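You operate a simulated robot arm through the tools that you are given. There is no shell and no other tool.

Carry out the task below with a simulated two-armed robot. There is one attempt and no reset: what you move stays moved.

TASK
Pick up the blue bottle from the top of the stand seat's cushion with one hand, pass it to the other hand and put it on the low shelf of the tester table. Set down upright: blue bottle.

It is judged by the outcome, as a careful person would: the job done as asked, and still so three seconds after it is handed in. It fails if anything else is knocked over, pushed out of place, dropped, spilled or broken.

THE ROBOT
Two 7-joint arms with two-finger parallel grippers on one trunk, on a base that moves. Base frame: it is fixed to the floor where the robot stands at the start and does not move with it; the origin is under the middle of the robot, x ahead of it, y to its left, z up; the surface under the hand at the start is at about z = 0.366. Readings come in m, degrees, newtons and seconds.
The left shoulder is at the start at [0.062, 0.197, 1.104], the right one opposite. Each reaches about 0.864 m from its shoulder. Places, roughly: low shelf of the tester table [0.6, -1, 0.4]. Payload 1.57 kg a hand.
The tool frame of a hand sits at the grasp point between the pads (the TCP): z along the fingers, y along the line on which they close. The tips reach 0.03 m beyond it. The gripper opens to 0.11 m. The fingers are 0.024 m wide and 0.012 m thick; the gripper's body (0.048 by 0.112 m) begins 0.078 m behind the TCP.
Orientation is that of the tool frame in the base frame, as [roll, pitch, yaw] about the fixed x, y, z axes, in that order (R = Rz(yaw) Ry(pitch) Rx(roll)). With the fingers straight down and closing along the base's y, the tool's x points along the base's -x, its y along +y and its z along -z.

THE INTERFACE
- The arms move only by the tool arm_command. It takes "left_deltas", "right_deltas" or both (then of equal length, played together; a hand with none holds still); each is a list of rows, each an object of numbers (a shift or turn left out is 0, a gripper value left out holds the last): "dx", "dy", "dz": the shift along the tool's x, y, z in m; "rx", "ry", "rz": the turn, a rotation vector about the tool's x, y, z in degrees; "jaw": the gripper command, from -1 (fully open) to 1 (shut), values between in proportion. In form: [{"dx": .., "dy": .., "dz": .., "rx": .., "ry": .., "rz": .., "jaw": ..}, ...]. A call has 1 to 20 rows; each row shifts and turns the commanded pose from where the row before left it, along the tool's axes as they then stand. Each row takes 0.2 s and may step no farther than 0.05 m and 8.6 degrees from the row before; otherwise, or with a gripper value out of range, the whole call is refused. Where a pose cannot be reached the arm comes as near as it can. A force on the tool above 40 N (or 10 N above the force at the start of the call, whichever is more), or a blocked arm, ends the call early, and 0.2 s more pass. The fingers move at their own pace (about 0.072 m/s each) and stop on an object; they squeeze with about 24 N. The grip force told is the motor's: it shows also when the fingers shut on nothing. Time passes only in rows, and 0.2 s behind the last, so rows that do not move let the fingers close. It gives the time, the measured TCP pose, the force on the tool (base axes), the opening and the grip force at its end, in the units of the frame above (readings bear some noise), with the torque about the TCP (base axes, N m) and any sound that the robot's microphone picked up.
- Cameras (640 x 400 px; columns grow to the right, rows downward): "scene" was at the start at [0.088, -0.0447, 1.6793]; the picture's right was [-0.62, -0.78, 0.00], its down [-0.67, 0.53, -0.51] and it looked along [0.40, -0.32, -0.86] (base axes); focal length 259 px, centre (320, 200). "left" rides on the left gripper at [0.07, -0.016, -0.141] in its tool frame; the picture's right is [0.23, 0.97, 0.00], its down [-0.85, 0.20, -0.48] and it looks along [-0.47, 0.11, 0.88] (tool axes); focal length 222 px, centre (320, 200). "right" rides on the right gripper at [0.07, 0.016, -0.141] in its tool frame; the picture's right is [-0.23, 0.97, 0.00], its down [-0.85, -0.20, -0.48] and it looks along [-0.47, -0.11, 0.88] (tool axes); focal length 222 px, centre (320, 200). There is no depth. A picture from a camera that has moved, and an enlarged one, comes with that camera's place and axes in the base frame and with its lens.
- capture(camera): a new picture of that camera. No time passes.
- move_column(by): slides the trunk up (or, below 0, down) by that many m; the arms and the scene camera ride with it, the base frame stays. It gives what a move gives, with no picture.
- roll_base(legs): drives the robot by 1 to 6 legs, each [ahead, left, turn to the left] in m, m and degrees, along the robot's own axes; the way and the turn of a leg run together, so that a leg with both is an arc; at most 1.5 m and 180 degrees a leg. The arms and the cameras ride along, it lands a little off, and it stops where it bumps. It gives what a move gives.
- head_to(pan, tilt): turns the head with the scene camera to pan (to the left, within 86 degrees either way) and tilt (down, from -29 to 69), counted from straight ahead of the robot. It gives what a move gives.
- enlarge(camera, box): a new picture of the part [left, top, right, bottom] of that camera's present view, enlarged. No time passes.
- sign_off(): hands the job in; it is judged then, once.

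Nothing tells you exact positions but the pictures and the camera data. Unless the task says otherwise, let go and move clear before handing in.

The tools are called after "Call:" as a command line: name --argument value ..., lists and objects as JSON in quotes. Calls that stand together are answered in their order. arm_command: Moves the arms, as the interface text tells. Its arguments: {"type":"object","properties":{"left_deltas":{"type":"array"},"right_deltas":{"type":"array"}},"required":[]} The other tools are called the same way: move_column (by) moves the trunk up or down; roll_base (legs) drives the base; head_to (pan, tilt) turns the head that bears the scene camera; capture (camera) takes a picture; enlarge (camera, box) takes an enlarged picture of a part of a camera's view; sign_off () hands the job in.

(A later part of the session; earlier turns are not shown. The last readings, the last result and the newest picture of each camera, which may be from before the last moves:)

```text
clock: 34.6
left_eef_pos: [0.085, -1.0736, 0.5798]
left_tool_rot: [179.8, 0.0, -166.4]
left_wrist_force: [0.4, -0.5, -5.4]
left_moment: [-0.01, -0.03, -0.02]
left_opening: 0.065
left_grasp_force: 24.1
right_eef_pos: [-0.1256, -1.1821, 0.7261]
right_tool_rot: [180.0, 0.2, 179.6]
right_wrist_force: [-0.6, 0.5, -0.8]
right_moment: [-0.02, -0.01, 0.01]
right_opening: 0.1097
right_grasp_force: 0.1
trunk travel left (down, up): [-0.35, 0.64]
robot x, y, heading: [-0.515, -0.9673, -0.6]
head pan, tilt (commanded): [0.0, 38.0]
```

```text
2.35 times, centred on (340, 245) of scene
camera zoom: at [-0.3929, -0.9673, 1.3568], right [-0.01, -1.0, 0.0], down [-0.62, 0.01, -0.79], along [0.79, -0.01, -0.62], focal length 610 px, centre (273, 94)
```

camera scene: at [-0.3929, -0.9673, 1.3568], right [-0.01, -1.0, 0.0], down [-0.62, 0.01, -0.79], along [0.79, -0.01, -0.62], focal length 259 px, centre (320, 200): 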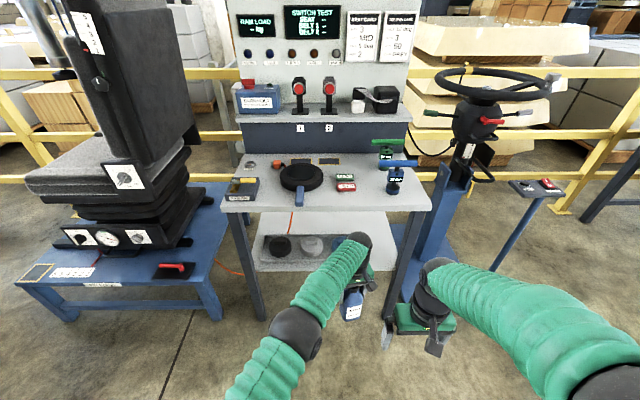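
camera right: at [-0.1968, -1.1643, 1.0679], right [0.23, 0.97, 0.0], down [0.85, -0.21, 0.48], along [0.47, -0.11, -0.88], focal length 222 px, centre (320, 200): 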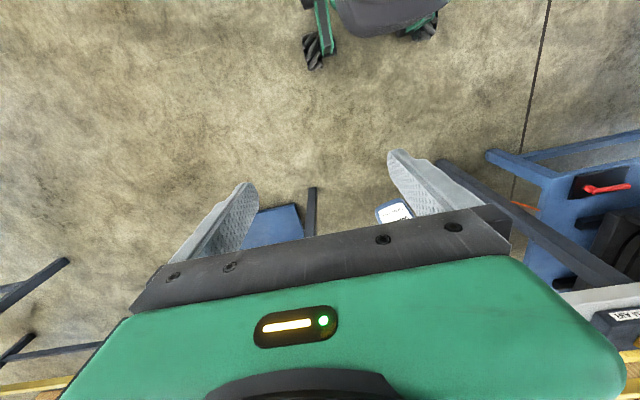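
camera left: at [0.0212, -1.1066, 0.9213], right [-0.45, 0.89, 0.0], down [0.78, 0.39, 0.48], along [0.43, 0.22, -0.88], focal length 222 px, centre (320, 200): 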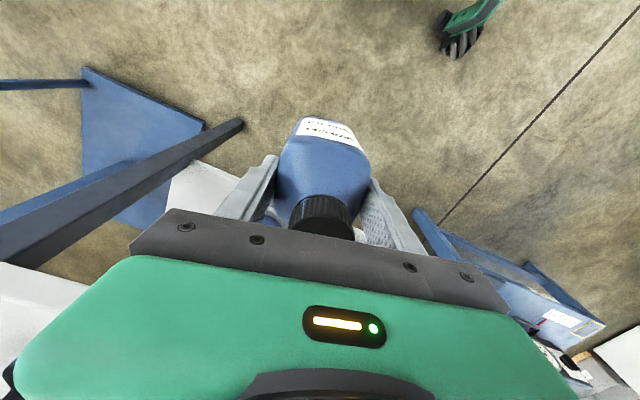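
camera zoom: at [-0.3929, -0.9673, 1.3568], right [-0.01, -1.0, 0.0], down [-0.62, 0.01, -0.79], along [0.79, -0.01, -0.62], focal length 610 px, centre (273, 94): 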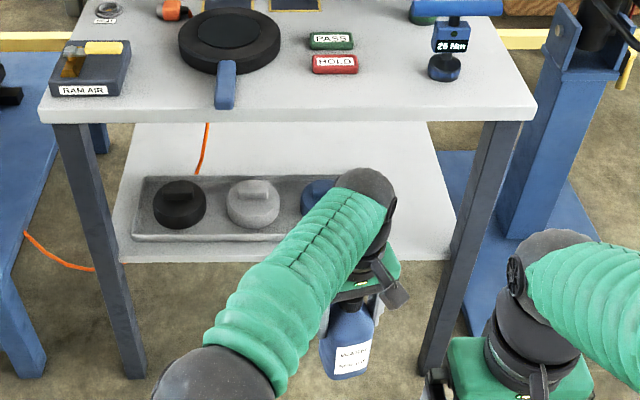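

The shelf has a tray of knobs at its front left, and the right-hand part (y about -1.16 to -1.31) looks free, with the surface at z ≈ 0.44. I'll tilt the right hand to point forward and slightly down, so it can take the bottle from the side below the left hand and later reach under the table top.

Call:
arm_command --right_deltas '[{"dy": -0.01, "ry": -7.5}, {"ry": -7.5, "dy": -0.01}, {"ry": -7.5, "dy": -0.01}, {"ry": -7.5, "dy": -0.01}, {"ry": -7.5, "dy": -0.01}, {"ry": -7.5, "dy": -0.01}, {"ry": -7.5}, {"ry": -7.5}, {}]'

Call:
capture --camera "scene"

Call:
capture --camera "right"

```text
clock: 36.6
left_eef_pos: [0.0859, -1.0747, 0.5829]
left_tool_rot: [-179.9, 0.2, -166.4]
left_wrist_force: [0.7, 0.0, -5.0]
left_moment: [-0.03, -0.02, -0.01]
left_opening: 0.0648
left_grasp_force: 23.6
right_eef_pos: [-0.045, -1.2542, 0.753]
right_tool_rot: [176.9, 52.0, 178.1]
right_wrist_force: [0.0, 0.7, 0.5]
right_moment: [-0.01, 0.0, 0.02]
right_opening: 0.1098
right_grasp_force: 0.1
right hand out of reach, approached as far as the arm can: row 4, 5, 6, 7, 8
trunk travel left (down, up): [-0.35, 0.64]
robot x, y, heading: [-0.5167, -0.9624, -0.5]
head pan, tilt (commanded): [0.0, 38.0]
```

```text
taken
camera scene: at [-0.3935, -0.9675, 1.3577], right [-0.01, -1.0, 0.0], down [-0.62, 0.01, -0.79], along [0.79, -0.01, -0.62], focal length 259 px, centre (320, 200)
```

scene: 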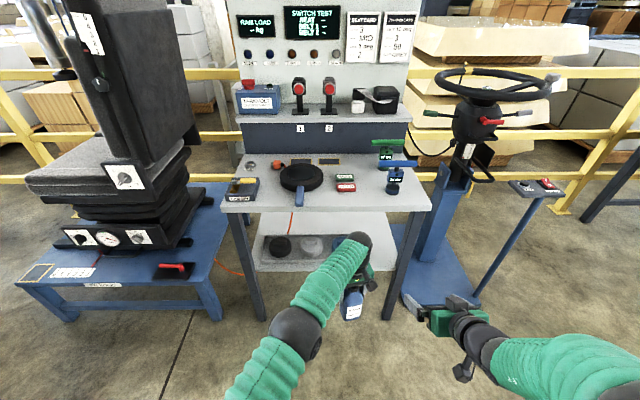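

```text
taken
camera right: at [-0.2, -1.2409, 0.7851], right [0.13, 0.97, 0.21], down [0.15, -0.23, 0.96], along [0.98, -0.09, -0.18], focal length 222 px, centre (320, 200)
```

right: 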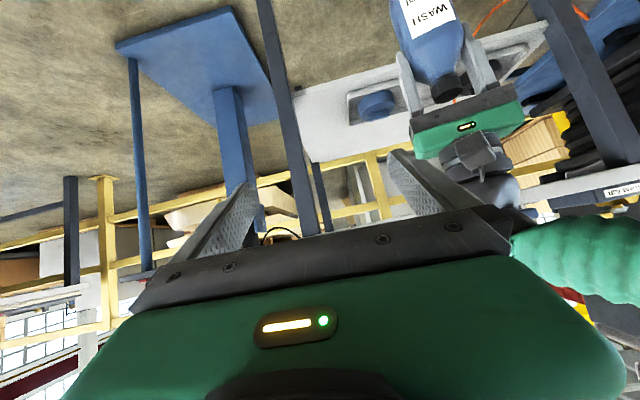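

The right hand is now tilted forward, and its camera shows the free shelf area beyond the front-right leg. I'll swing it to approach from the right at an angle, and turn the bottle in the left hand to match, which suits both arms better for the pass.

Call:
arm_command --right_deltas '[{"rx": -5.5, "rz": -4.3}, {"rx": -5.5, "rz": -4.3}, {"rx": -5.5, "rz": -4.3}, {"rx": -5.5, "rz": -4.3}, {"rx": -5.5, "rz": -4.3}, {"rx": -5.5, "rz": -4.3}, {}]' --left_deltas '[{"rz": -4.4}, {"rz": -4.4}, {"rz": -4.4}, {"rz": -4.4}, {"rz": -4.4}, {"rz": -4.4}, {}]'

Call:
capture --camera "right"

Call:
capture --camera "scene"

```text
clock: 38.2
left_eef_pos: [0.0884, -1.0694, 0.5814]
left_tool_rot: [-179.9, 0.2, -139.4]
left_wrist_force: [-0.5, 0.1, -4.6]
left_moment: [-0.02, -0.01, 0.01]
left_opening: 0.0648
left_grasp_force: 23.8
right_eef_pos: [-0.0448, -1.2542, 0.7528]
right_tool_rot: [177.6, 53.2, -139.3]
right_wrist_force: [-0.1, -0.3, -0.2]
right_moment: [0.03, 0.02, -0.01]
right_opening: 0.1101
right_grasp_force: 0.0
trunk travel left (down, up): [-0.35, 0.64]
robot x, y, heading: [-0.5143, -0.9655, -0.2]
head pan, tilt (commanded): [0.0, 38.0]
```

```text
taken
camera right: at [-0.1697, -1.3478, 0.7818], right [-0.56, 0.81, 0.21], down [0.25, -0.08, 0.97], along [0.79, 0.59, -0.16], focal length 222 px, centre (320, 200)
```

right: 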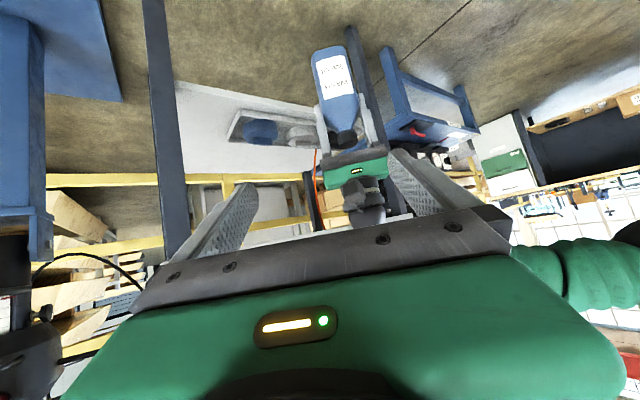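

```text
taken
camera scene: at [-0.3929, -0.9679, 1.3578], right [-0.01, -1.0, 0.0], down [-0.62, 0.01, -0.79], along [0.79, -0.01, -0.62], focal length 259 px, centre (320, 200)
```

scene: 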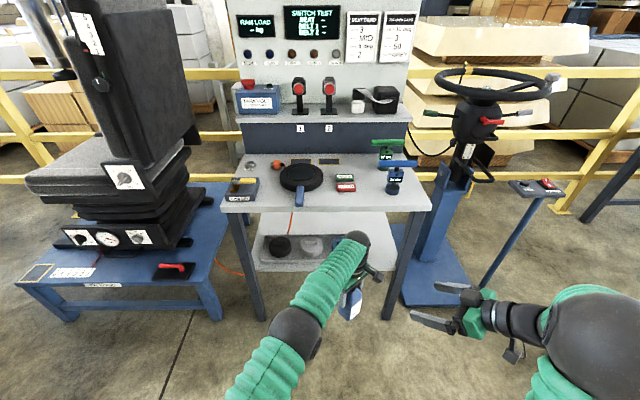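

Both hands now share about the same heading. I'll zoom with the right camera to get the bottle's pose before closing in.

Call:
enlarge --camera "right" --box '[270, 20, 420, 230]'

Call:
enlarge --camera "scene" --box '[280, 210, 440, 330]'

Call:
enlarge --camera "right" --box '[140, 0, 420, 190]'

```text
1.90 times, centred on (345, 125) of right
camera zoom: at [-0.1697, -1.3478, 0.7818], right [-0.56, 0.81, 0.21], down [0.25, -0.08, 0.97], along [0.79, 0.59, -0.16], focal length 423 px, centre (272, 343)
```

zoom: 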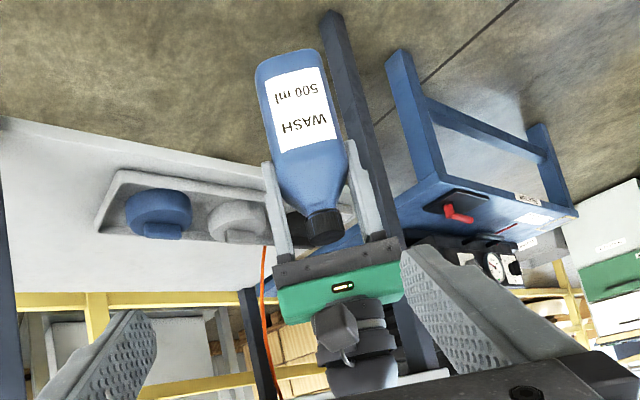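

```text
3.33 times, centred on (360, 270) of scene
camera zoom: at [-0.3929, -0.9679, 1.3578], right [-0.01, -1.0, 0.0], down [-0.62, 0.01, -0.79], along [0.79, -0.01, -0.62], focal length 864 px, centre (187, -33)
```

zoom: 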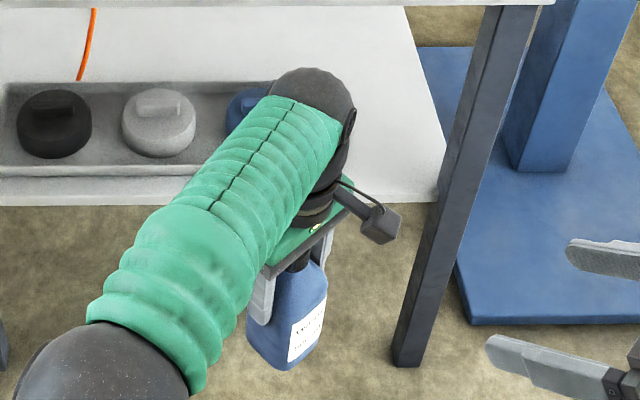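

```text
2.11 times, centred on (280, 95) of right
camera zoom: at [-0.1697, -1.3478, 0.7818], right [-0.56, 0.81, 0.21], down [0.25, -0.08, 0.97], along [0.79, 0.59, -0.16], focal length 468 px, centre (404, 421)
```

zoom: 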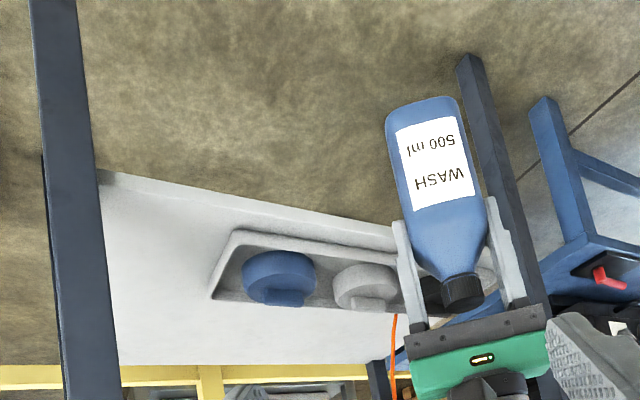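

The lower 8 cm or so of the bottle, below the left fingertips, is free to grasp. I'll move the right hand to a point about 14 cm short of it, lined up and level.

Call:
arm_command --right_deltas '[{"rz": -1.8}, {"dx": 0.01, "dy": 0.0067, "dz": 0.0305}, {"dx": 0.01, "dy": 0.0067, "dz": 0.0305}, {"dx": 0.01, "dy": 0.0067, "dz": 0.0305}, {"dx": 0.01, "dy": 0.0067, "dz": 0.0305}, {"dx": 0.01, "dy": 0.0067, "dz": 0.0305}, {"dx": 0.01, "dy": 0.0067, "dz": 0.0305}, {}]' --left_deltas '[{"rz": -3}, {}, {}, {}, {}, {}, {}, {}]'

Call:
capture --camera "right"

Call:
capture --camera "scene"

Call:
capture --camera "left"

```text
clock: 40.0
left_eef_pos: [0.0883, -1.0694, 0.5806]
left_tool_rot: [180.0, 0.3, -136.4]
left_wrist_force: [0.3, 0.5, -5.3]
left_moment: [0.03, 0.0, 0.03]
left_opening: 0.0649
left_grasp_force: 24.0
right_eef_pos: [0.0066, -1.1483, 0.5941]
right_tool_rot: [-180.0, 53.2, -136.5]
right_wrist_force: [-0.1, 1.4, 0.2]
right_moment: [-0.02, 0.0, -0.01]
right_opening: 0.11
right_grasp_force: 0.0
trunk travel left (down, up): [-0.35, 0.64]
robot x, y, heading: [-0.5139, -0.9669, -0.7]
head pan, tilt (commanded): [0.0, 38.0]
```

```text
taken
camera right: at [-0.1165, -1.2431, 0.6229], right [-0.57, 0.8, 0.18], down [0.23, -0.06, 0.97], along [0.79, 0.6, -0.15], focal length 222 px, centre (320, 200)
```

right: 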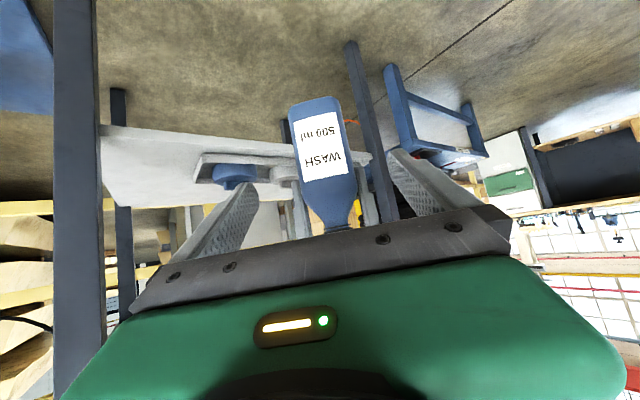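

```text
taken
camera scene: at [-0.3926, -0.9677, 1.3575], right [-0.01, -1.0, 0.0], down [-0.62, 0.01, -0.79], along [0.79, -0.01, -0.62], focal length 259 px, centre (320, 200)
```

scene: 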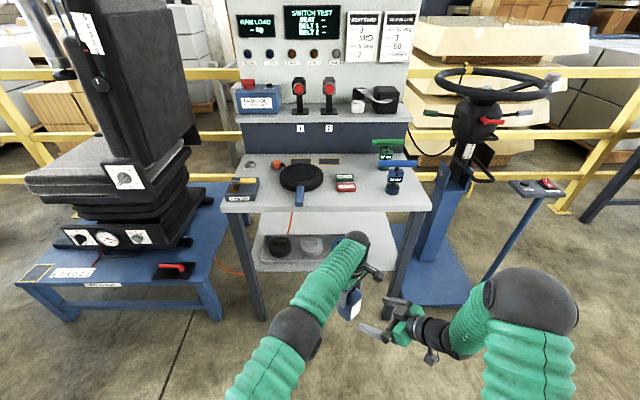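

```text
taken
camera left: at [0.0484, -1.1289, 0.7223], right [-0.84, 0.55, 0.0], down [0.48, 0.73, 0.48], along [0.26, 0.4, -0.88], focal length 222 px, centre (320, 200)
```

left: 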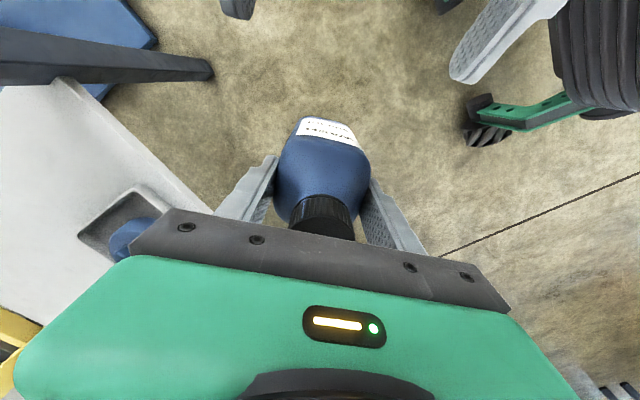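

Alignment is good: the bottle lies between the right fingers and below the left fingertips. I'll advance most of the way and re-check.

Call:
arm_command --right_deltas '[{"dz": 0.02}, {"dz": 0.02}, {"dz": 0.02}, {"dz": 0.02}, {"dz": 0.015}, {}]'

Call:
capture --camera "right"

Call:
enlarge --camera "scene" --box '[300, 220, 460, 350]'

Call:
capture --camera "left"

```text
clock: 41.4
left_eef_pos: [0.0885, -1.0685, 0.5806]
left_tool_rot: [180.0, 0.3, -136.4]
left_wrist_force: [0.8, -0.1, -4.5]
left_moment: [-0.01, -0.01, 0.02]
left_opening: 0.0649
left_grasp_force: 23.9
right_eef_pos: [0.0635, -1.0953, 0.5379]
right_tool_rot: [179.9, 53.2, -136.4]
right_wrist_force: [0.3, -0.6, 0.6]
right_moment: [0.0, -0.01, 0.0]
right_opening: 0.11
right_grasp_force: 0.1
trunk travel left (down, up): [-0.35, 0.64]
robot x, y, heading: [-0.5168, -0.9648, -0.3]
head pan, tilt (commanded): [0.0, 38.0]
```

```text
taken
camera right: at [-0.0606, -1.1917, 0.5664], right [-0.57, 0.8, 0.18], down [0.23, -0.06, 0.97], along [0.79, 0.6, -0.15], focal length 222 px, centre (320, 200)
```

right: 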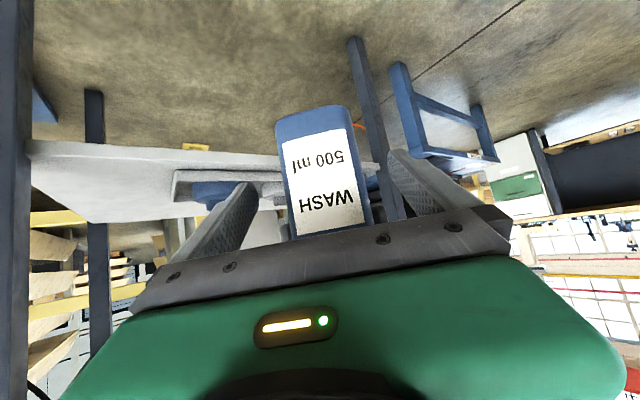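

```text
3.08 times, centred on (380, 285) of scene
camera zoom: at [-0.3922, -0.9674, 1.3576], right [-0.01, -1.0, 0.0], down [-0.62, 0.01, -0.79], along [0.79, -0.01, -0.62], focal length 797 px, centre (135, -62)
```

zoom: 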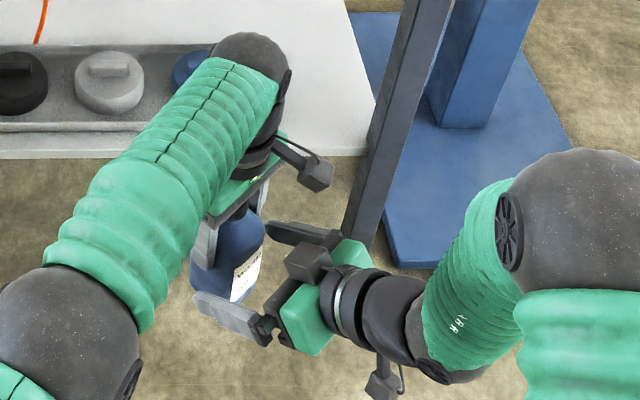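

```text
taken
camera left: at [0.0486, -1.1288, 0.7226], right [-0.84, 0.55, 0.0], down [0.48, 0.73, 0.48], along [0.26, 0.4, -0.88], focal length 222 px, centre (320, 200)
```

left: 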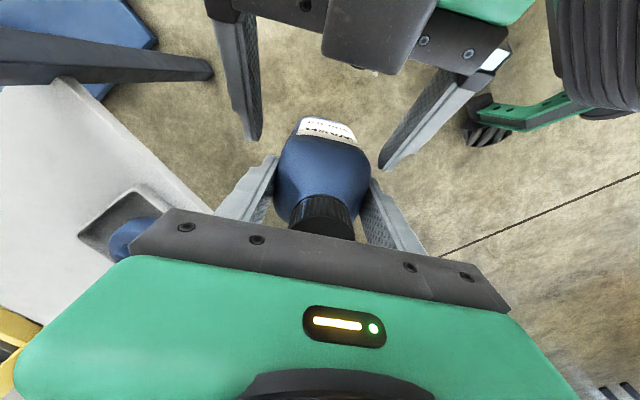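

The right fingers straddle the bottle below the left fingertips with clearance all round. I'll advance the last 4 cm slowly, then close the right gripper.

Call:
arm_command --right_deltas '[{"dz": 0.014}, {"dz": 0.014}, {"dz": 0.014}, {}]'

Call:
capture --camera "left"

Call:
capture --camera "right"

Call:
enlarge --camera "scene" --box '[310, 230, 430, 330]'

```text
clock: 42.4
left_eef_pos: [0.088, -1.0696, 0.581]
left_tool_rot: [-179.9, 0.1, -136.5]
left_wrist_force: [0.0, 0.0, -4.8]
left_moment: [0.02, -0.03, -0.01]
left_opening: 0.0648
left_grasp_force: 23.8
right_eef_pos: [0.0863, -1.073, 0.5116]
right_tool_rot: [-180.0, 53.2, -136.4]
right_wrist_force: [-0.3, -0.2, -0.2]
right_moment: [0.02, 0.0, 0.0]
right_opening: 0.11
right_grasp_force: 0.1
trunk travel left (down, up): [-0.35, 0.64]
robot x, y, heading: [-0.5142, -0.9647, -0.5]
head pan, tilt (commanded): [0.0, 38.0]
```

```text
taken
camera left: at [0.0486, -1.1288, 0.7224], right [-0.84, 0.55, 0.0], down [0.48, 0.73, 0.48], along [0.26, 0.4, -0.88], focal length 222 px, centre (320, 200)
```

left: 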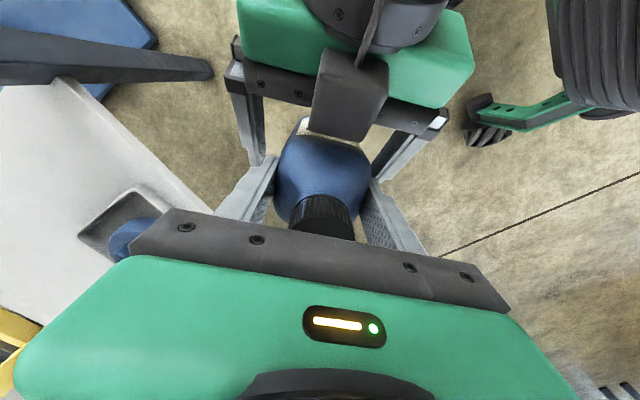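

```text
taken
camera right: at [-0.0369, -1.168, 0.5408], right [-0.57, 0.8, 0.18], down [0.23, -0.06, 0.97], along [0.79, 0.6, -0.15], focal length 222 px, centre (320, 200)
```

right: 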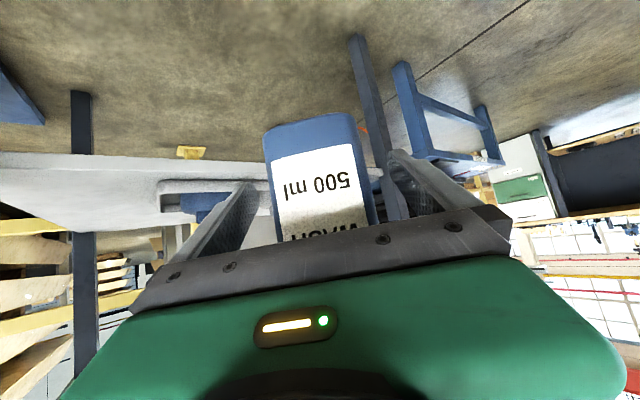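

```text
4.00 times, centred on (370, 280) of scene
camera zoom: at [-0.3921, -0.9673, 1.3576], right [-0.01, -1.0, 0.0], down [-0.62, 0.01, -0.79], along [0.79, -0.01, -0.62], focal length 1037 px, centre (120, -120)
```

zoom: 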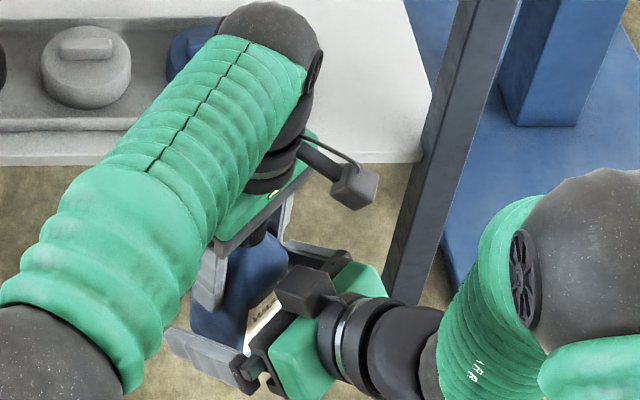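

The bottle base is visible below the right finger line and no contact force shows yet. I'll close the right gripper while the left keeps holding.

Call:
arm_command --right_deltas '[{"jaw": 0}, {"jaw": 0.3}, {"jaw": 1}, {"jaw": 1}, {"jaw": 1}, {"jaw": 1}]'

Call:
capture --camera "right"

Call:
enlarge --camera "scene" --box '[310, 230, 430, 330]'

```text
clock: 43.8
left_eef_pos: [0.0893, -1.0691, 0.5799]
left_tool_rot: [-180.0, 0.2, -136.4]
left_wrist_force: [10.5, -5.7, -9.5]
left_moment: [-0.18, -0.32, 0.24]
left_opening: 0.0649
left_grasp_force: 23.8
right_eef_pos: [0.0856, -1.0727, 0.5119]
right_tool_rot: [-179.9, 53.2, -136.4]
right_wrist_force: [-9.9, 6.4, 3.5]
right_moment: [-0.22, -0.41, -0.22]
right_opening: 0.0657
right_grasp_force: 24.2
trunk travel left (down, up): [-0.35, 0.64]
robot x, y, heading: [-0.5137, -0.9606, -0.1]
head pan, tilt (commanded): [0.0, 38.0]
```

```text
taken
camera right: at [-0.0373, -1.1675, 0.5407], right [-0.57, 0.8, 0.18], down [0.23, -0.06, 0.97], along [0.79, 0.6, -0.15], focal length 222 px, centre (320, 200)
```

right: 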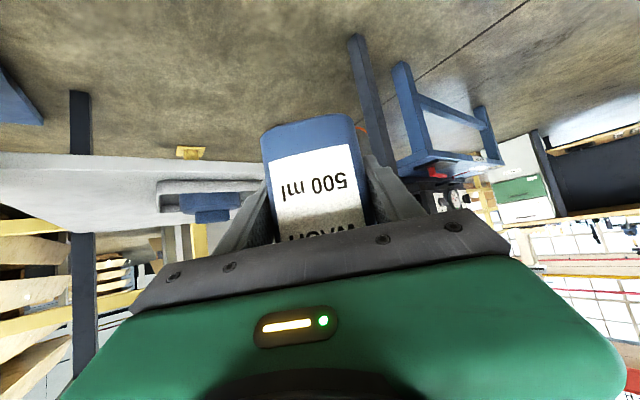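

```text
4.00 times, centred on (370, 280) of scene
camera zoom: at [-0.3919, -0.9673, 1.3575], right [-0.01, -1.0, 0.0], down [-0.62, 0.01, -0.79], along [0.79, -0.01, -0.62], focal length 1037 px, centre (120, -120)
```

zoom: 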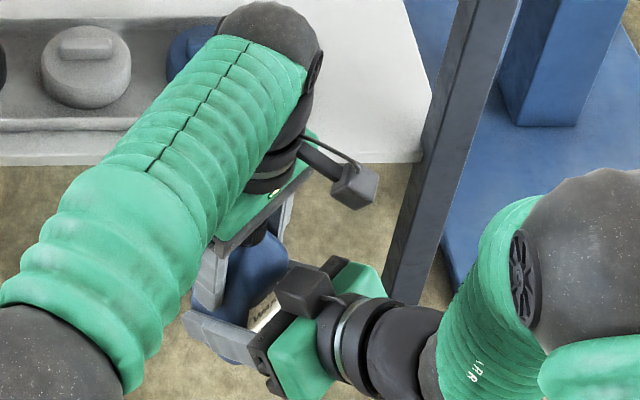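

Both grippers now hold the bottle at about 24 N each. I'll open the left hand and lift it straight up off the bottle.

Call:
arm_command --left_deltas '[{"jaw": 0.1}, {"jaw": 0}, {"jaw": -0.4}, {"jaw": -0.8}, {"jaw": -0.8}, {}]'

Call:
capture --camera "left"

Call:
capture --camera "right"

```text
clock: 45.2
left_eef_pos: [0.089, -1.0687, 0.5804]
left_tool_rot: [180.0, 0.1, -136.4]
left_wrist_force: [-0.8, -0.3, -0.3]
left_moment: [0.01, 0.0, -0.01]
left_opening: 0.099
left_grasp_force: 0.1
right_eef_pos: [0.0884, -1.0726, 0.5124]
right_tool_rot: [179.9, 53.2, -136.6]
right_wrist_force: [-0.7, 0.2, 0.7]
right_moment: [0.0, 0.04, -0.01]
right_opening: 0.0653
right_grasp_force: 24.4
trunk travel left (down, up): [-0.35, 0.64]
robot x, y, heading: [-0.5162, -0.9617, -0.8]
head pan, tilt (commanded): [0.0, 38.0]
```

```text
taken
camera left: at [0.0486, -1.1288, 0.7223], right [-0.84, 0.55, 0.0], down [0.48, 0.73, 0.48], along [0.26, 0.4, -0.88], focal length 222 px, centre (320, 200)
```

left: 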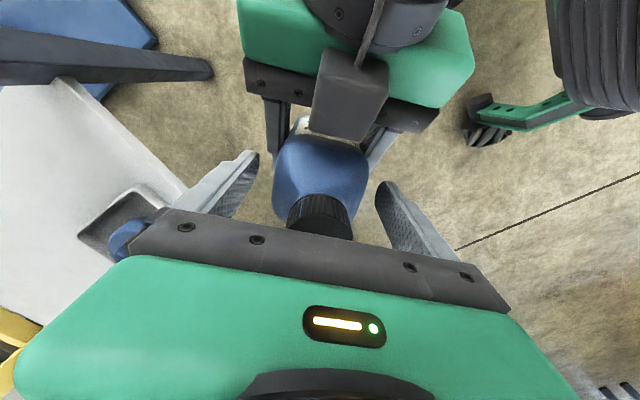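

```text
taken
camera right: at [-0.0371, -1.1681, 0.5408], right [-0.57, 0.8, 0.18], down [0.23, -0.06, 0.97], along [0.79, 0.6, -0.15], focal length 222 px, centre (320, 200)
```

right: 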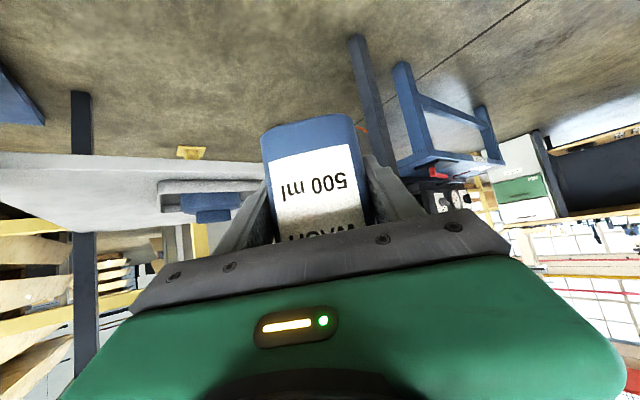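

The left hand is open and the bottle hasn't moved in the right grip. I'll lift the left hand straight up clear of the cap and re-check the right hand's load.

Call:
arm_command --left_deltas '[{"dz": -0.02}, {"dz": -0.03}, {"dz": -0.03}, {"dz": -0.03}, {"dz": -0.03}, {}]'

Call:
capture --camera "scene"

Call:
enlarge --camera "scene" --box '[310, 230, 430, 330]'

Call:
capture --camera "left"

```text
clock: 46.6
left_eef_pos: [0.0819, -1.0726, 0.7227]
left_tool_rot: [-180.0, 0.0, -137.0]
left_wrist_force: [0.6, 0.2, 0.9]
left_moment: [-0.03, 0.03, 0.0]
left_opening: 0.0988
left_grasp_force: 0.0
left hand out of reach, approached as far as the arm can: row 5
right_eef_pos: [0.0869, -1.0727, 0.5122]
right_tool_rot: [179.9, 53.2, -136.4]
right_wrist_force: [-0.3, -0.1, -4.9]
right_moment: [-0.01, 0.0, 0.01]
right_opening: 0.0652
right_grasp_force: 23.8
trunk travel left (down, up): [-0.35, 0.64]
robot x, y, heading: [-0.5136, -0.9618, -0.4]
head pan, tilt (commanded): [0.0, 38.0]
```

```text
taken
camera scene: at [-0.392, -0.9673, 1.3578], right [-0.01, -1.0, 0.0], down [-0.62, 0.01, -0.79], along [0.79, -0.01, -0.62], focal length 259 px, centre (320, 200)
```

scene: 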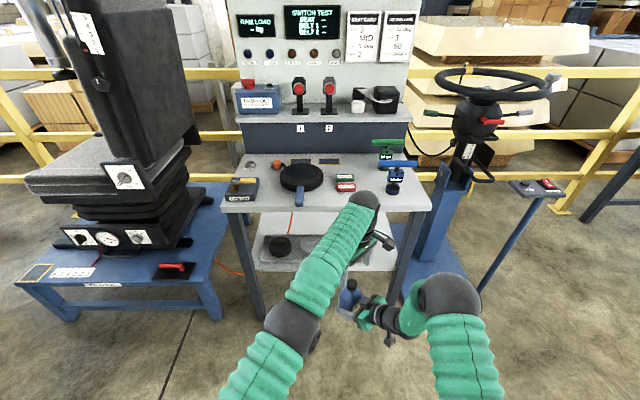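

```text
4.00 times, centred on (370, 280) of scene
camera zoom: at [-0.392, -0.9673, 1.3578], right [-0.01, -1.0, 0.0], down [-0.62, 0.01, -0.79], along [0.79, -0.01, -0.62], focal length 1037 px, centre (120, -120)
```

zoom: 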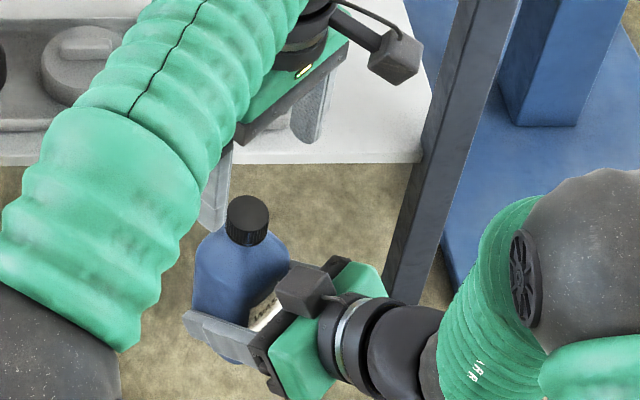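

```text
taken
camera left: at [0.0415, -1.1332, 0.8641], right [-0.83, 0.56, 0.0], down [0.49, 0.73, 0.48], along [0.27, 0.4, -0.88], focal length 222 px, centre (320, 200)
```

left: 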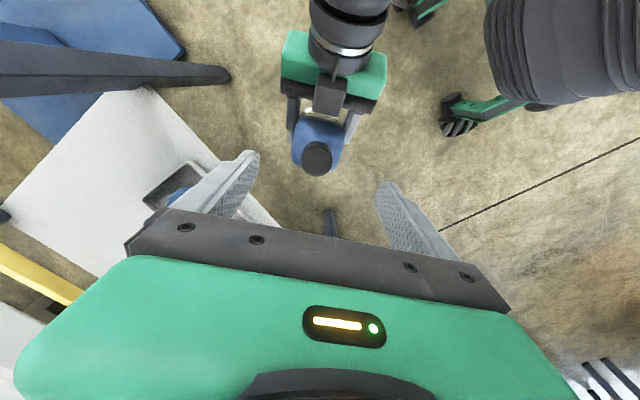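

The right hand now carries the bottle upright on its own (4.9 N) and the left hand is clear above. I'll retract the left arm back and to the left, away from the bottle and table.

Call:
arm_command --left_deltas '[{"dy": 0.03}, {"dy": 0.04}, {"dy": 0.04}, {"dy": 0.04}, {"dy": 0.04}, {"dy": 0.04}, {"dy": 0.04}, {"dy": 0.04}, {}]'

Call:
capture --camera "scene"

```text
clock: 48.6
left_eef_pos: [-0.133, -0.847, 0.7231]
left_tool_rot: [-180.0, 0.1, -137.2]
left_wrist_force: [0.3, 0.0, -0.1]
left_moment: [-0.04, 0.02, -0.03]
left_opening: 0.0989
left_grasp_force: 0.0
right_eef_pos: [0.0867, -1.0715, 0.5113]
right_tool_rot: [179.9, 53.1, -136.5]
right_wrist_force: [-0.1, 0.3, -6.0]
right_moment: [-0.01, -0.04, -0.01]
right_opening: 0.0652
right_grasp_force: 24.2
trunk travel left (down, up): [-0.35, 0.64]
robot x, y, heading: [-0.5154, -0.9612, -0.7]
head pan, tilt (commanded): [0.0, 38.0]
```

```text
taken
camera scene: at [-0.3925, -0.9662, 1.3575], right [-0.01, -1.0, 0.0], down [-0.62, 0.01, -0.79], along [0.79, -0.01, -0.62], focal length 259 px, centre (320, 200)
```

scene: 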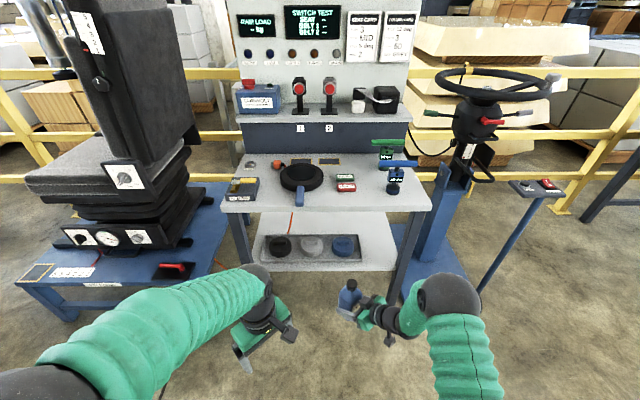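

The left arm is clear and I can see the whole shelf, with free space at its right. I'll zoom in to measure it.

Call:
enlarge --camera "scene" --box '[220, 180, 460, 330]'

Call:
capture --camera "left"

```text
2.67 times, centred on (340, 255) of scene
camera zoom: at [-0.3925, -0.9662, 1.3575], right [-0.01, -1.0, 0.0], down [-0.62, 0.01, -0.79], along [0.79, -0.01, -0.62], focal length 691 px, centre (267, 53)
```

zoom: 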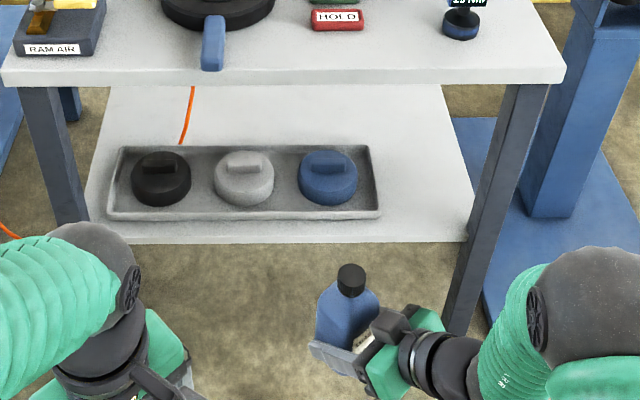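

```text
taken
camera left: at [-0.1731, -0.9061, 0.8635], right [-0.83, 0.56, 0.0], down [0.49, 0.73, 0.48], along [0.27, 0.4, -0.88], focal length 222 px, centre (320, 200)
```

left: 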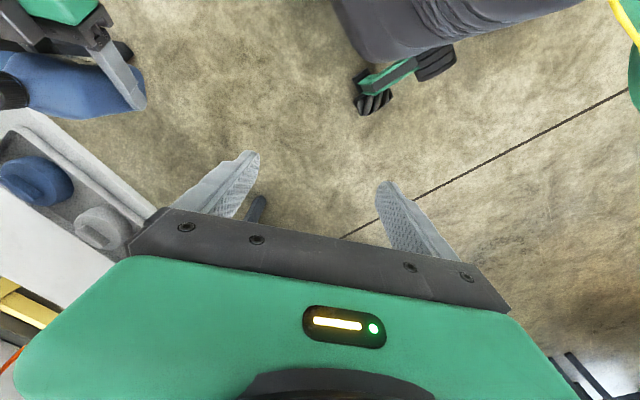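

The right part of the shelf beside the tray is clear. I'll rotate the right hand to face straight ahead, then shift it right and up, still in front of the table.

Call:
arm_command --right_deltas '[{"rx": 5.0, "rz": 3.74}, {"rx": 5.0, "rz": 3.74}, {"rx": 5.0, "rz": 3.74}, {"rx": 5.0, "rz": 3.74}, {"rx": 5.0, "rz": 3.74}, {"rx": 5.0, "rz": 3.74}, {"rx": 4.9, "rz": 3.66}, {}]'

Call:
capture --camera "scene"

Call:
capture --camera "right"

```text
clock: 50.4
left_eef_pos: [-0.1326, -0.8471, 0.7231]
left_tool_rot: [-179.8, 0.1, -137.2]
left_wrist_force: [0.3, 0.7, -0.2]
left_moment: [-0.04, 0.03, -0.01]
left_opening: 0.099
left_grasp_force: 0.0
right_eef_pos: [0.0877, -1.0704, 0.5155]
right_tool_rot: [179.9, 51.7, -163.3]
right_wrist_force: [1.0, 0.8, -5.7]
right_moment: [-0.01, 0.03, 0.0]
right_opening: 0.0654
right_grasp_force: 23.7
right hand out of reach, approached as far as the arm can: row 5, 6, 7
trunk travel left (down, up): [-0.35, 0.64]
robot x, y, heading: [-0.5192, -0.9615, -0.5]
head pan, tilt (commanded): [0.0, 38.0]
```

```text
taken
camera scene: at [-0.3933, -0.966, 1.3576], right [-0.01, -1.0, 0.0], down [-0.62, 0.01, -0.79], along [0.79, -0.01, -0.62], focal length 259 px, centre (320, 200)
```

scene: 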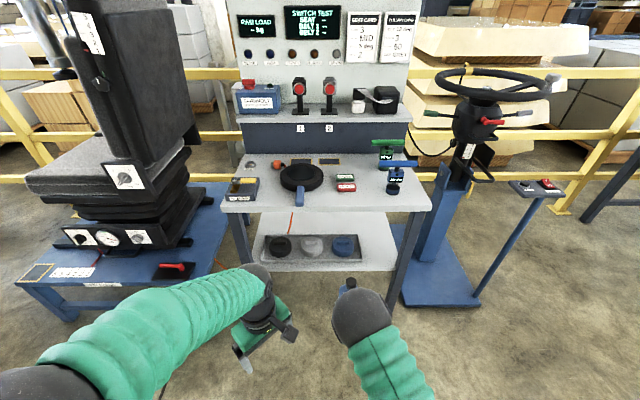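

```text
taken
camera right: at [-0.0648, -1.0993, 0.5479], right [-0.15, 0.97, 0.18], down [0.21, -0.15, 0.97], along [0.97, 0.18, -0.18], focal length 222 px, centre (320, 200)
```

right: 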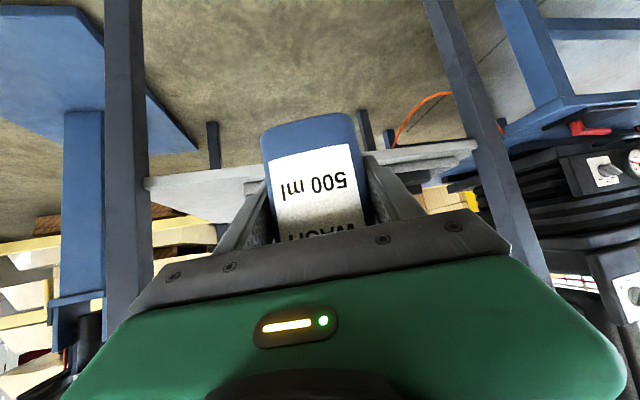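

The wrist stopped about 17° short of straight ahead because the arm is folded close in. I'll move the hand right and up first, where it has room, then finish the turn.

Call:
arm_command --right_deltas '[{"dx": -0.0015, "dy": -0.025, "dz": -0.0105}, {"dx": -0.0015, "dy": -0.025, "dz": -0.0105}, {"dx": -0.0015, "dy": -0.025, "dz": -0.0105}, {"dx": -0.0015, "dy": -0.025, "dz": -0.0105}, {"dx": -0.0015, "dy": -0.025, "dz": -0.0105}, {"dx": -0.0015, "dy": -0.025, "dz": -0.0105}, {}]'

Call:
capture --camera "scene"

Call:
capture --camera "right"

```text
clock: 52.0
left_eef_pos: [-0.1326, -0.8468, 0.7219]
left_tool_rot: [-179.8, 0.1, -137.2]
left_wrist_force: [0.2, 0.0, 0.8]
left_moment: [0.02, -0.01, 0.0]
left_opening: 0.0987
left_grasp_force: 0.0
right_eef_pos: [0.0889, -1.2274, 0.5608]
right_tool_rot: [180.0, 51.7, -163.3]
right_wrist_force: [0.2, -0.9, -6.1]
right_moment: [-0.01, 0.03, 0.01]
right_opening: 0.0655
right_grasp_force: 24.2
trunk travel left (down, up): [-0.35, 0.64]
robot x, y, heading: [-0.5134, -0.9642, -0.8]
head pan, tilt (commanded): [0.0, 38.0]
```

```text
taken
camera scene: at [-0.3931, -0.9662, 1.3576], right [-0.01, -1.0, 0.0], down [-0.62, 0.01, -0.79], along [0.79, -0.01, -0.62], focal length 259 px, centre (320, 200)
```

scene: 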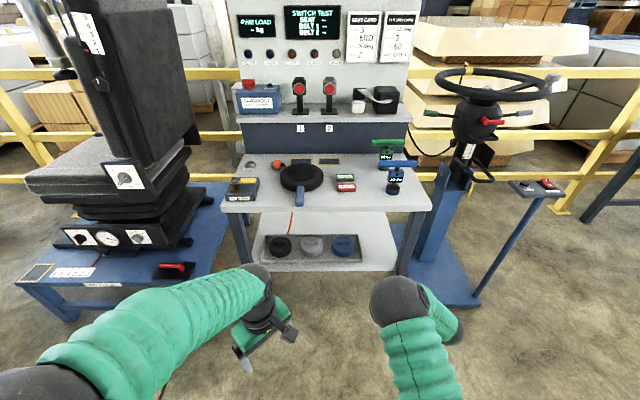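

```text
taken
camera right: at [-0.0636, -1.2565, 0.5937], right [-0.15, 0.97, 0.18], down [0.21, -0.15, 0.97], along [0.97, 0.18, -0.18], focal length 222 px, centre (320, 200)
```

right: 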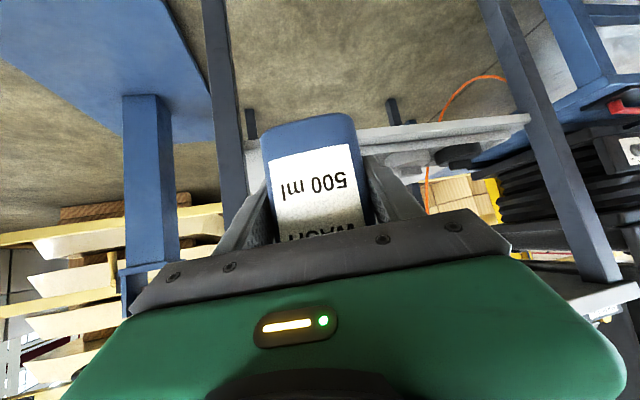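

The elbow now rides high, and driving in like this could brush the table top. I'll lower the trunk so the elbow stays well below the top's edge, then bring the hand back up.

Call:
move_column --by -0.25

Call:
arm_command --right_deltas '[{"dx": -0.0235, "dz": -0.0186}, {"dx": -0.0235, "dz": -0.0186}, {"dx": -0.0235, "dz": -0.0186}, {"dx": -0.0235, "dz": -0.0186}, {"dx": -0.0235, "dz": -0.0186}, {"dx": -0.0235, "dz": -0.0186}, {"dx": -0.0235, "dz": -0.0186}, {"dx": -0.0235, "dz": -0.0186}, {}]'

Call:
capture --camera "scene"

Call:
capture --camera "right"

```text
clock: 54.5
left_eef_pos: [-0.1326, -0.8474, 0.4725]
left_tool_rot: [-179.8, 0.1, -137.3]
left_wrist_force: [0.2, 0.2, 0.2]
left_moment: [-0.01, 0.0, -0.01]
left_opening: 0.0989
left_grasp_force: 0.0
right_eef_pos: [0.0889, -1.227, 0.3112]
right_tool_rot: [179.9, 51.7, -163.3]
right_wrist_force: [0.0, -0.4, -5.0]
right_moment: [0.0, 0.0, -0.01]
right_opening: 0.0655
right_grasp_force: 24.1
trunk travel left (down, up): [-0.1, 0.89]
robot x, y, heading: [-0.5125, -0.9659, -0.4]
head pan, tilt (commanded): [0.0, 38.0]
```

```text
clock: 56.5
left_eef_pos: [-0.132, -0.8477, 0.4721]
left_tool_rot: [-180.0, 0.2, -137.2]
left_wrist_force: [0.6, 0.0, -0.3]
left_moment: [-0.02, 0.01, -0.01]
left_opening: 0.0987
left_grasp_force: 0.1
right_eef_pos: [0.0895, -1.2266, 0.5527]
right_tool_rot: [179.8, 51.7, -163.3]
right_wrist_force: [-0.1, -0.3, -4.9]
right_moment: [-0.02, 0.06, -0.04]
right_opening: 0.0655
right_grasp_force: 24.2
trunk travel left (down, up): [-0.1, 0.89]
robot x, y, heading: [-0.5185, -0.9653, -0.4]
head pan, tilt (commanded): [0.0, 38.0]
```

```text
taken
camera scene: at [-0.3944, -0.9663, 1.1077], right [-0.01, -1.0, 0.0], down [-0.62, 0.01, -0.79], along [0.79, -0.01, -0.62], focal length 259 px, centre (320, 200)
```

scene: 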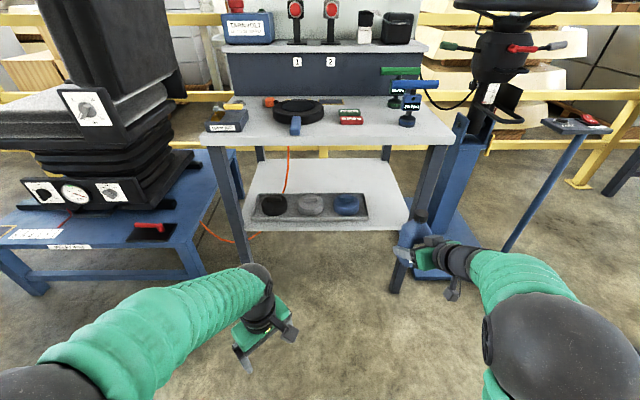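

```text
taken
camera right: at [-0.0642, -1.2561, 0.584], right [-0.15, 0.97, 0.18], down [0.21, -0.15, 0.97], along [0.97, 0.18, -0.18], focal length 222 px, centre (320, 200)
```

right: 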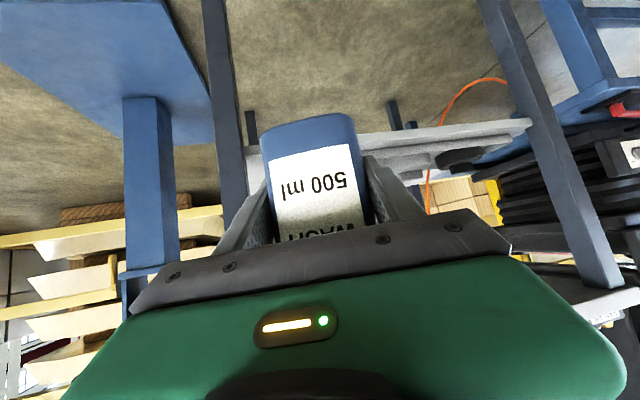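

The arm now reaches in with the elbow low and out to the right, well under the table top. I'll zoom in to measure the shelf edge, tray and legs from this height.

Call:
enlarge --camera "scene" --box '[190, 80, 510, 300]'

Call:
enlarge --camera "scene" --box '[320, 150, 480, 300]'

Call:
enlarge --camera "right" --box '[180, 60, 560, 260]'

```text
1.82 times, centred on (350, 190) of scene
camera zoom: at [-0.3944, -0.9663, 1.1077], right [-0.01, -1.0, 0.0], down [-0.62, 0.01, -0.79], along [0.79, -0.01, -0.62], focal length 471 px, centre (266, 218)
```

zoom: 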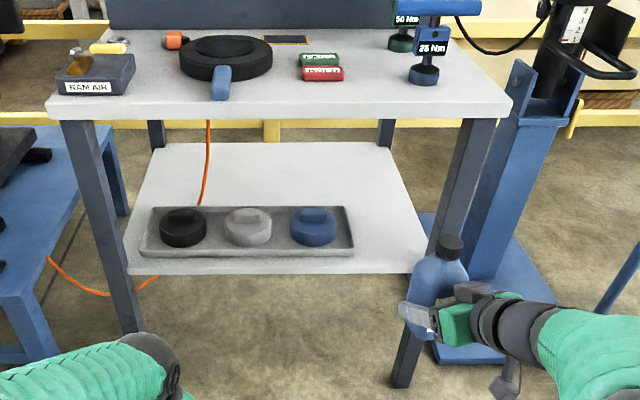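

```text
2.67 times, centred on (400, 225) of scene
camera zoom: at [-0.3944, -0.9663, 1.1077], right [-0.01, -1.0, 0.0], down [-0.62, 0.01, -0.79], along [0.79, -0.01, -0.62], focal length 691 px, centre (107, 133)
```

zoom: 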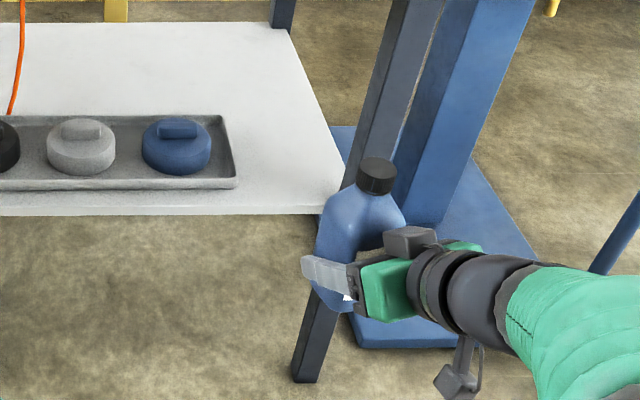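

```text
1.68 times, centred on (370, 160) of right
camera zoom: at [-0.0642, -1.2561, 0.584], right [-0.15, 0.97, 0.18], down [0.21, -0.15, 0.97], along [0.97, 0.18, -0.18], focal length 374 px, centre (236, 267)
```

zoom: 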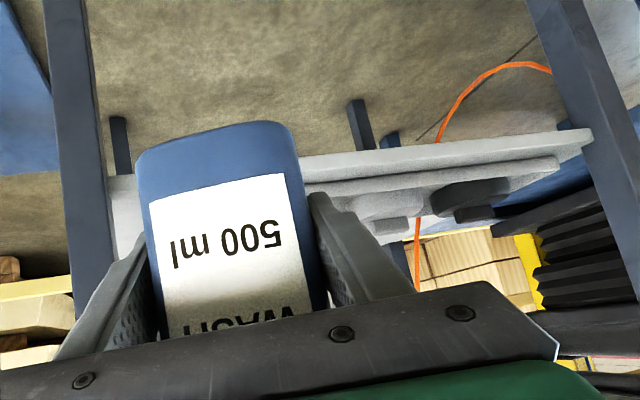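

From here the shelf top is at z ≈ 0.41, with its front edge at x ≈ 0.325. The free slot runs from the tray's end (y ≈ -1.167) to the leg (y ≈ -1.31), so I'll aim for x = 0.42, y = -1.235. The hand has to enter square, so I'm finishing the turn to straight ahead.

Call:
arm_command --right_deltas '[{"rx": 4.37, "rz": 3.45, "ry": -0.5}, {"rx": 4.37, "rz": 3.45, "ry": -0.5}, {"rx": 4.37, "rz": 3.45, "ry": -0.5}, {}]'

Call:
capture --camera "scene"

Call:
capture --camera "right"

```text
clock: 57.5
left_eef_pos: [-0.1326, -0.8472, 0.4721]
left_tool_rot: [-180.0, 0.1, -137.2]
left_wrist_force: [0.4, -0.4, 0.6]
left_moment: [0.03, -0.01, 0.01]
left_opening: 0.0988
left_grasp_force: 0.0
right_eef_pos: [0.0883, -1.2267, 0.5502]
right_tool_rot: [179.5, 53.3, 179.7]
right_wrist_force: [-0.1, -0.2, -6.7]
right_moment: [0.01, 0.02, -0.03]
right_opening: 0.0655
right_grasp_force: 23.8
trunk travel left (down, up): [-0.1, 0.89]
robot x, y, heading: [-0.5154, -0.9603, -0.6]
head pan, tilt (commanded): [0.0, 38.0]
```

```text
taken
camera scene: at [-0.3943, -0.9661, 1.1077], right [-0.01, -1.0, 0.0], down [-0.62, 0.01, -0.79], along [0.79, -0.01, -0.62], focal length 259 px, centre (320, 200)
```

scene: 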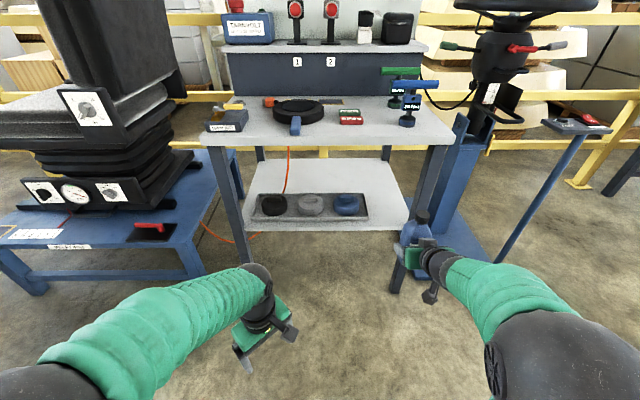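

```text
taken
camera right: at [-0.0674, -1.2115, 0.5793], right [0.13, 0.97, 0.19], down [0.13, -0.2, 0.97], along [0.98, -0.11, -0.15], focal length 222 px, centre (320, 200)
```

right: 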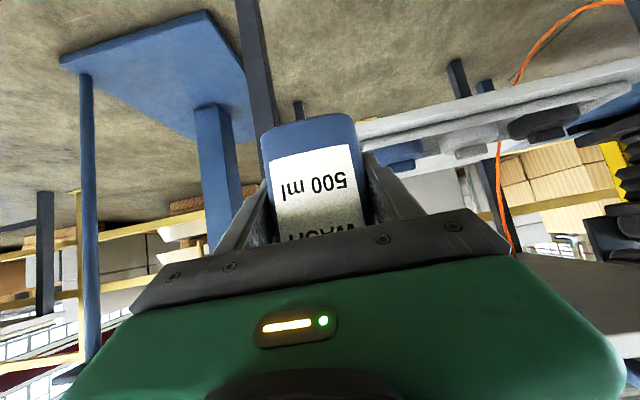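

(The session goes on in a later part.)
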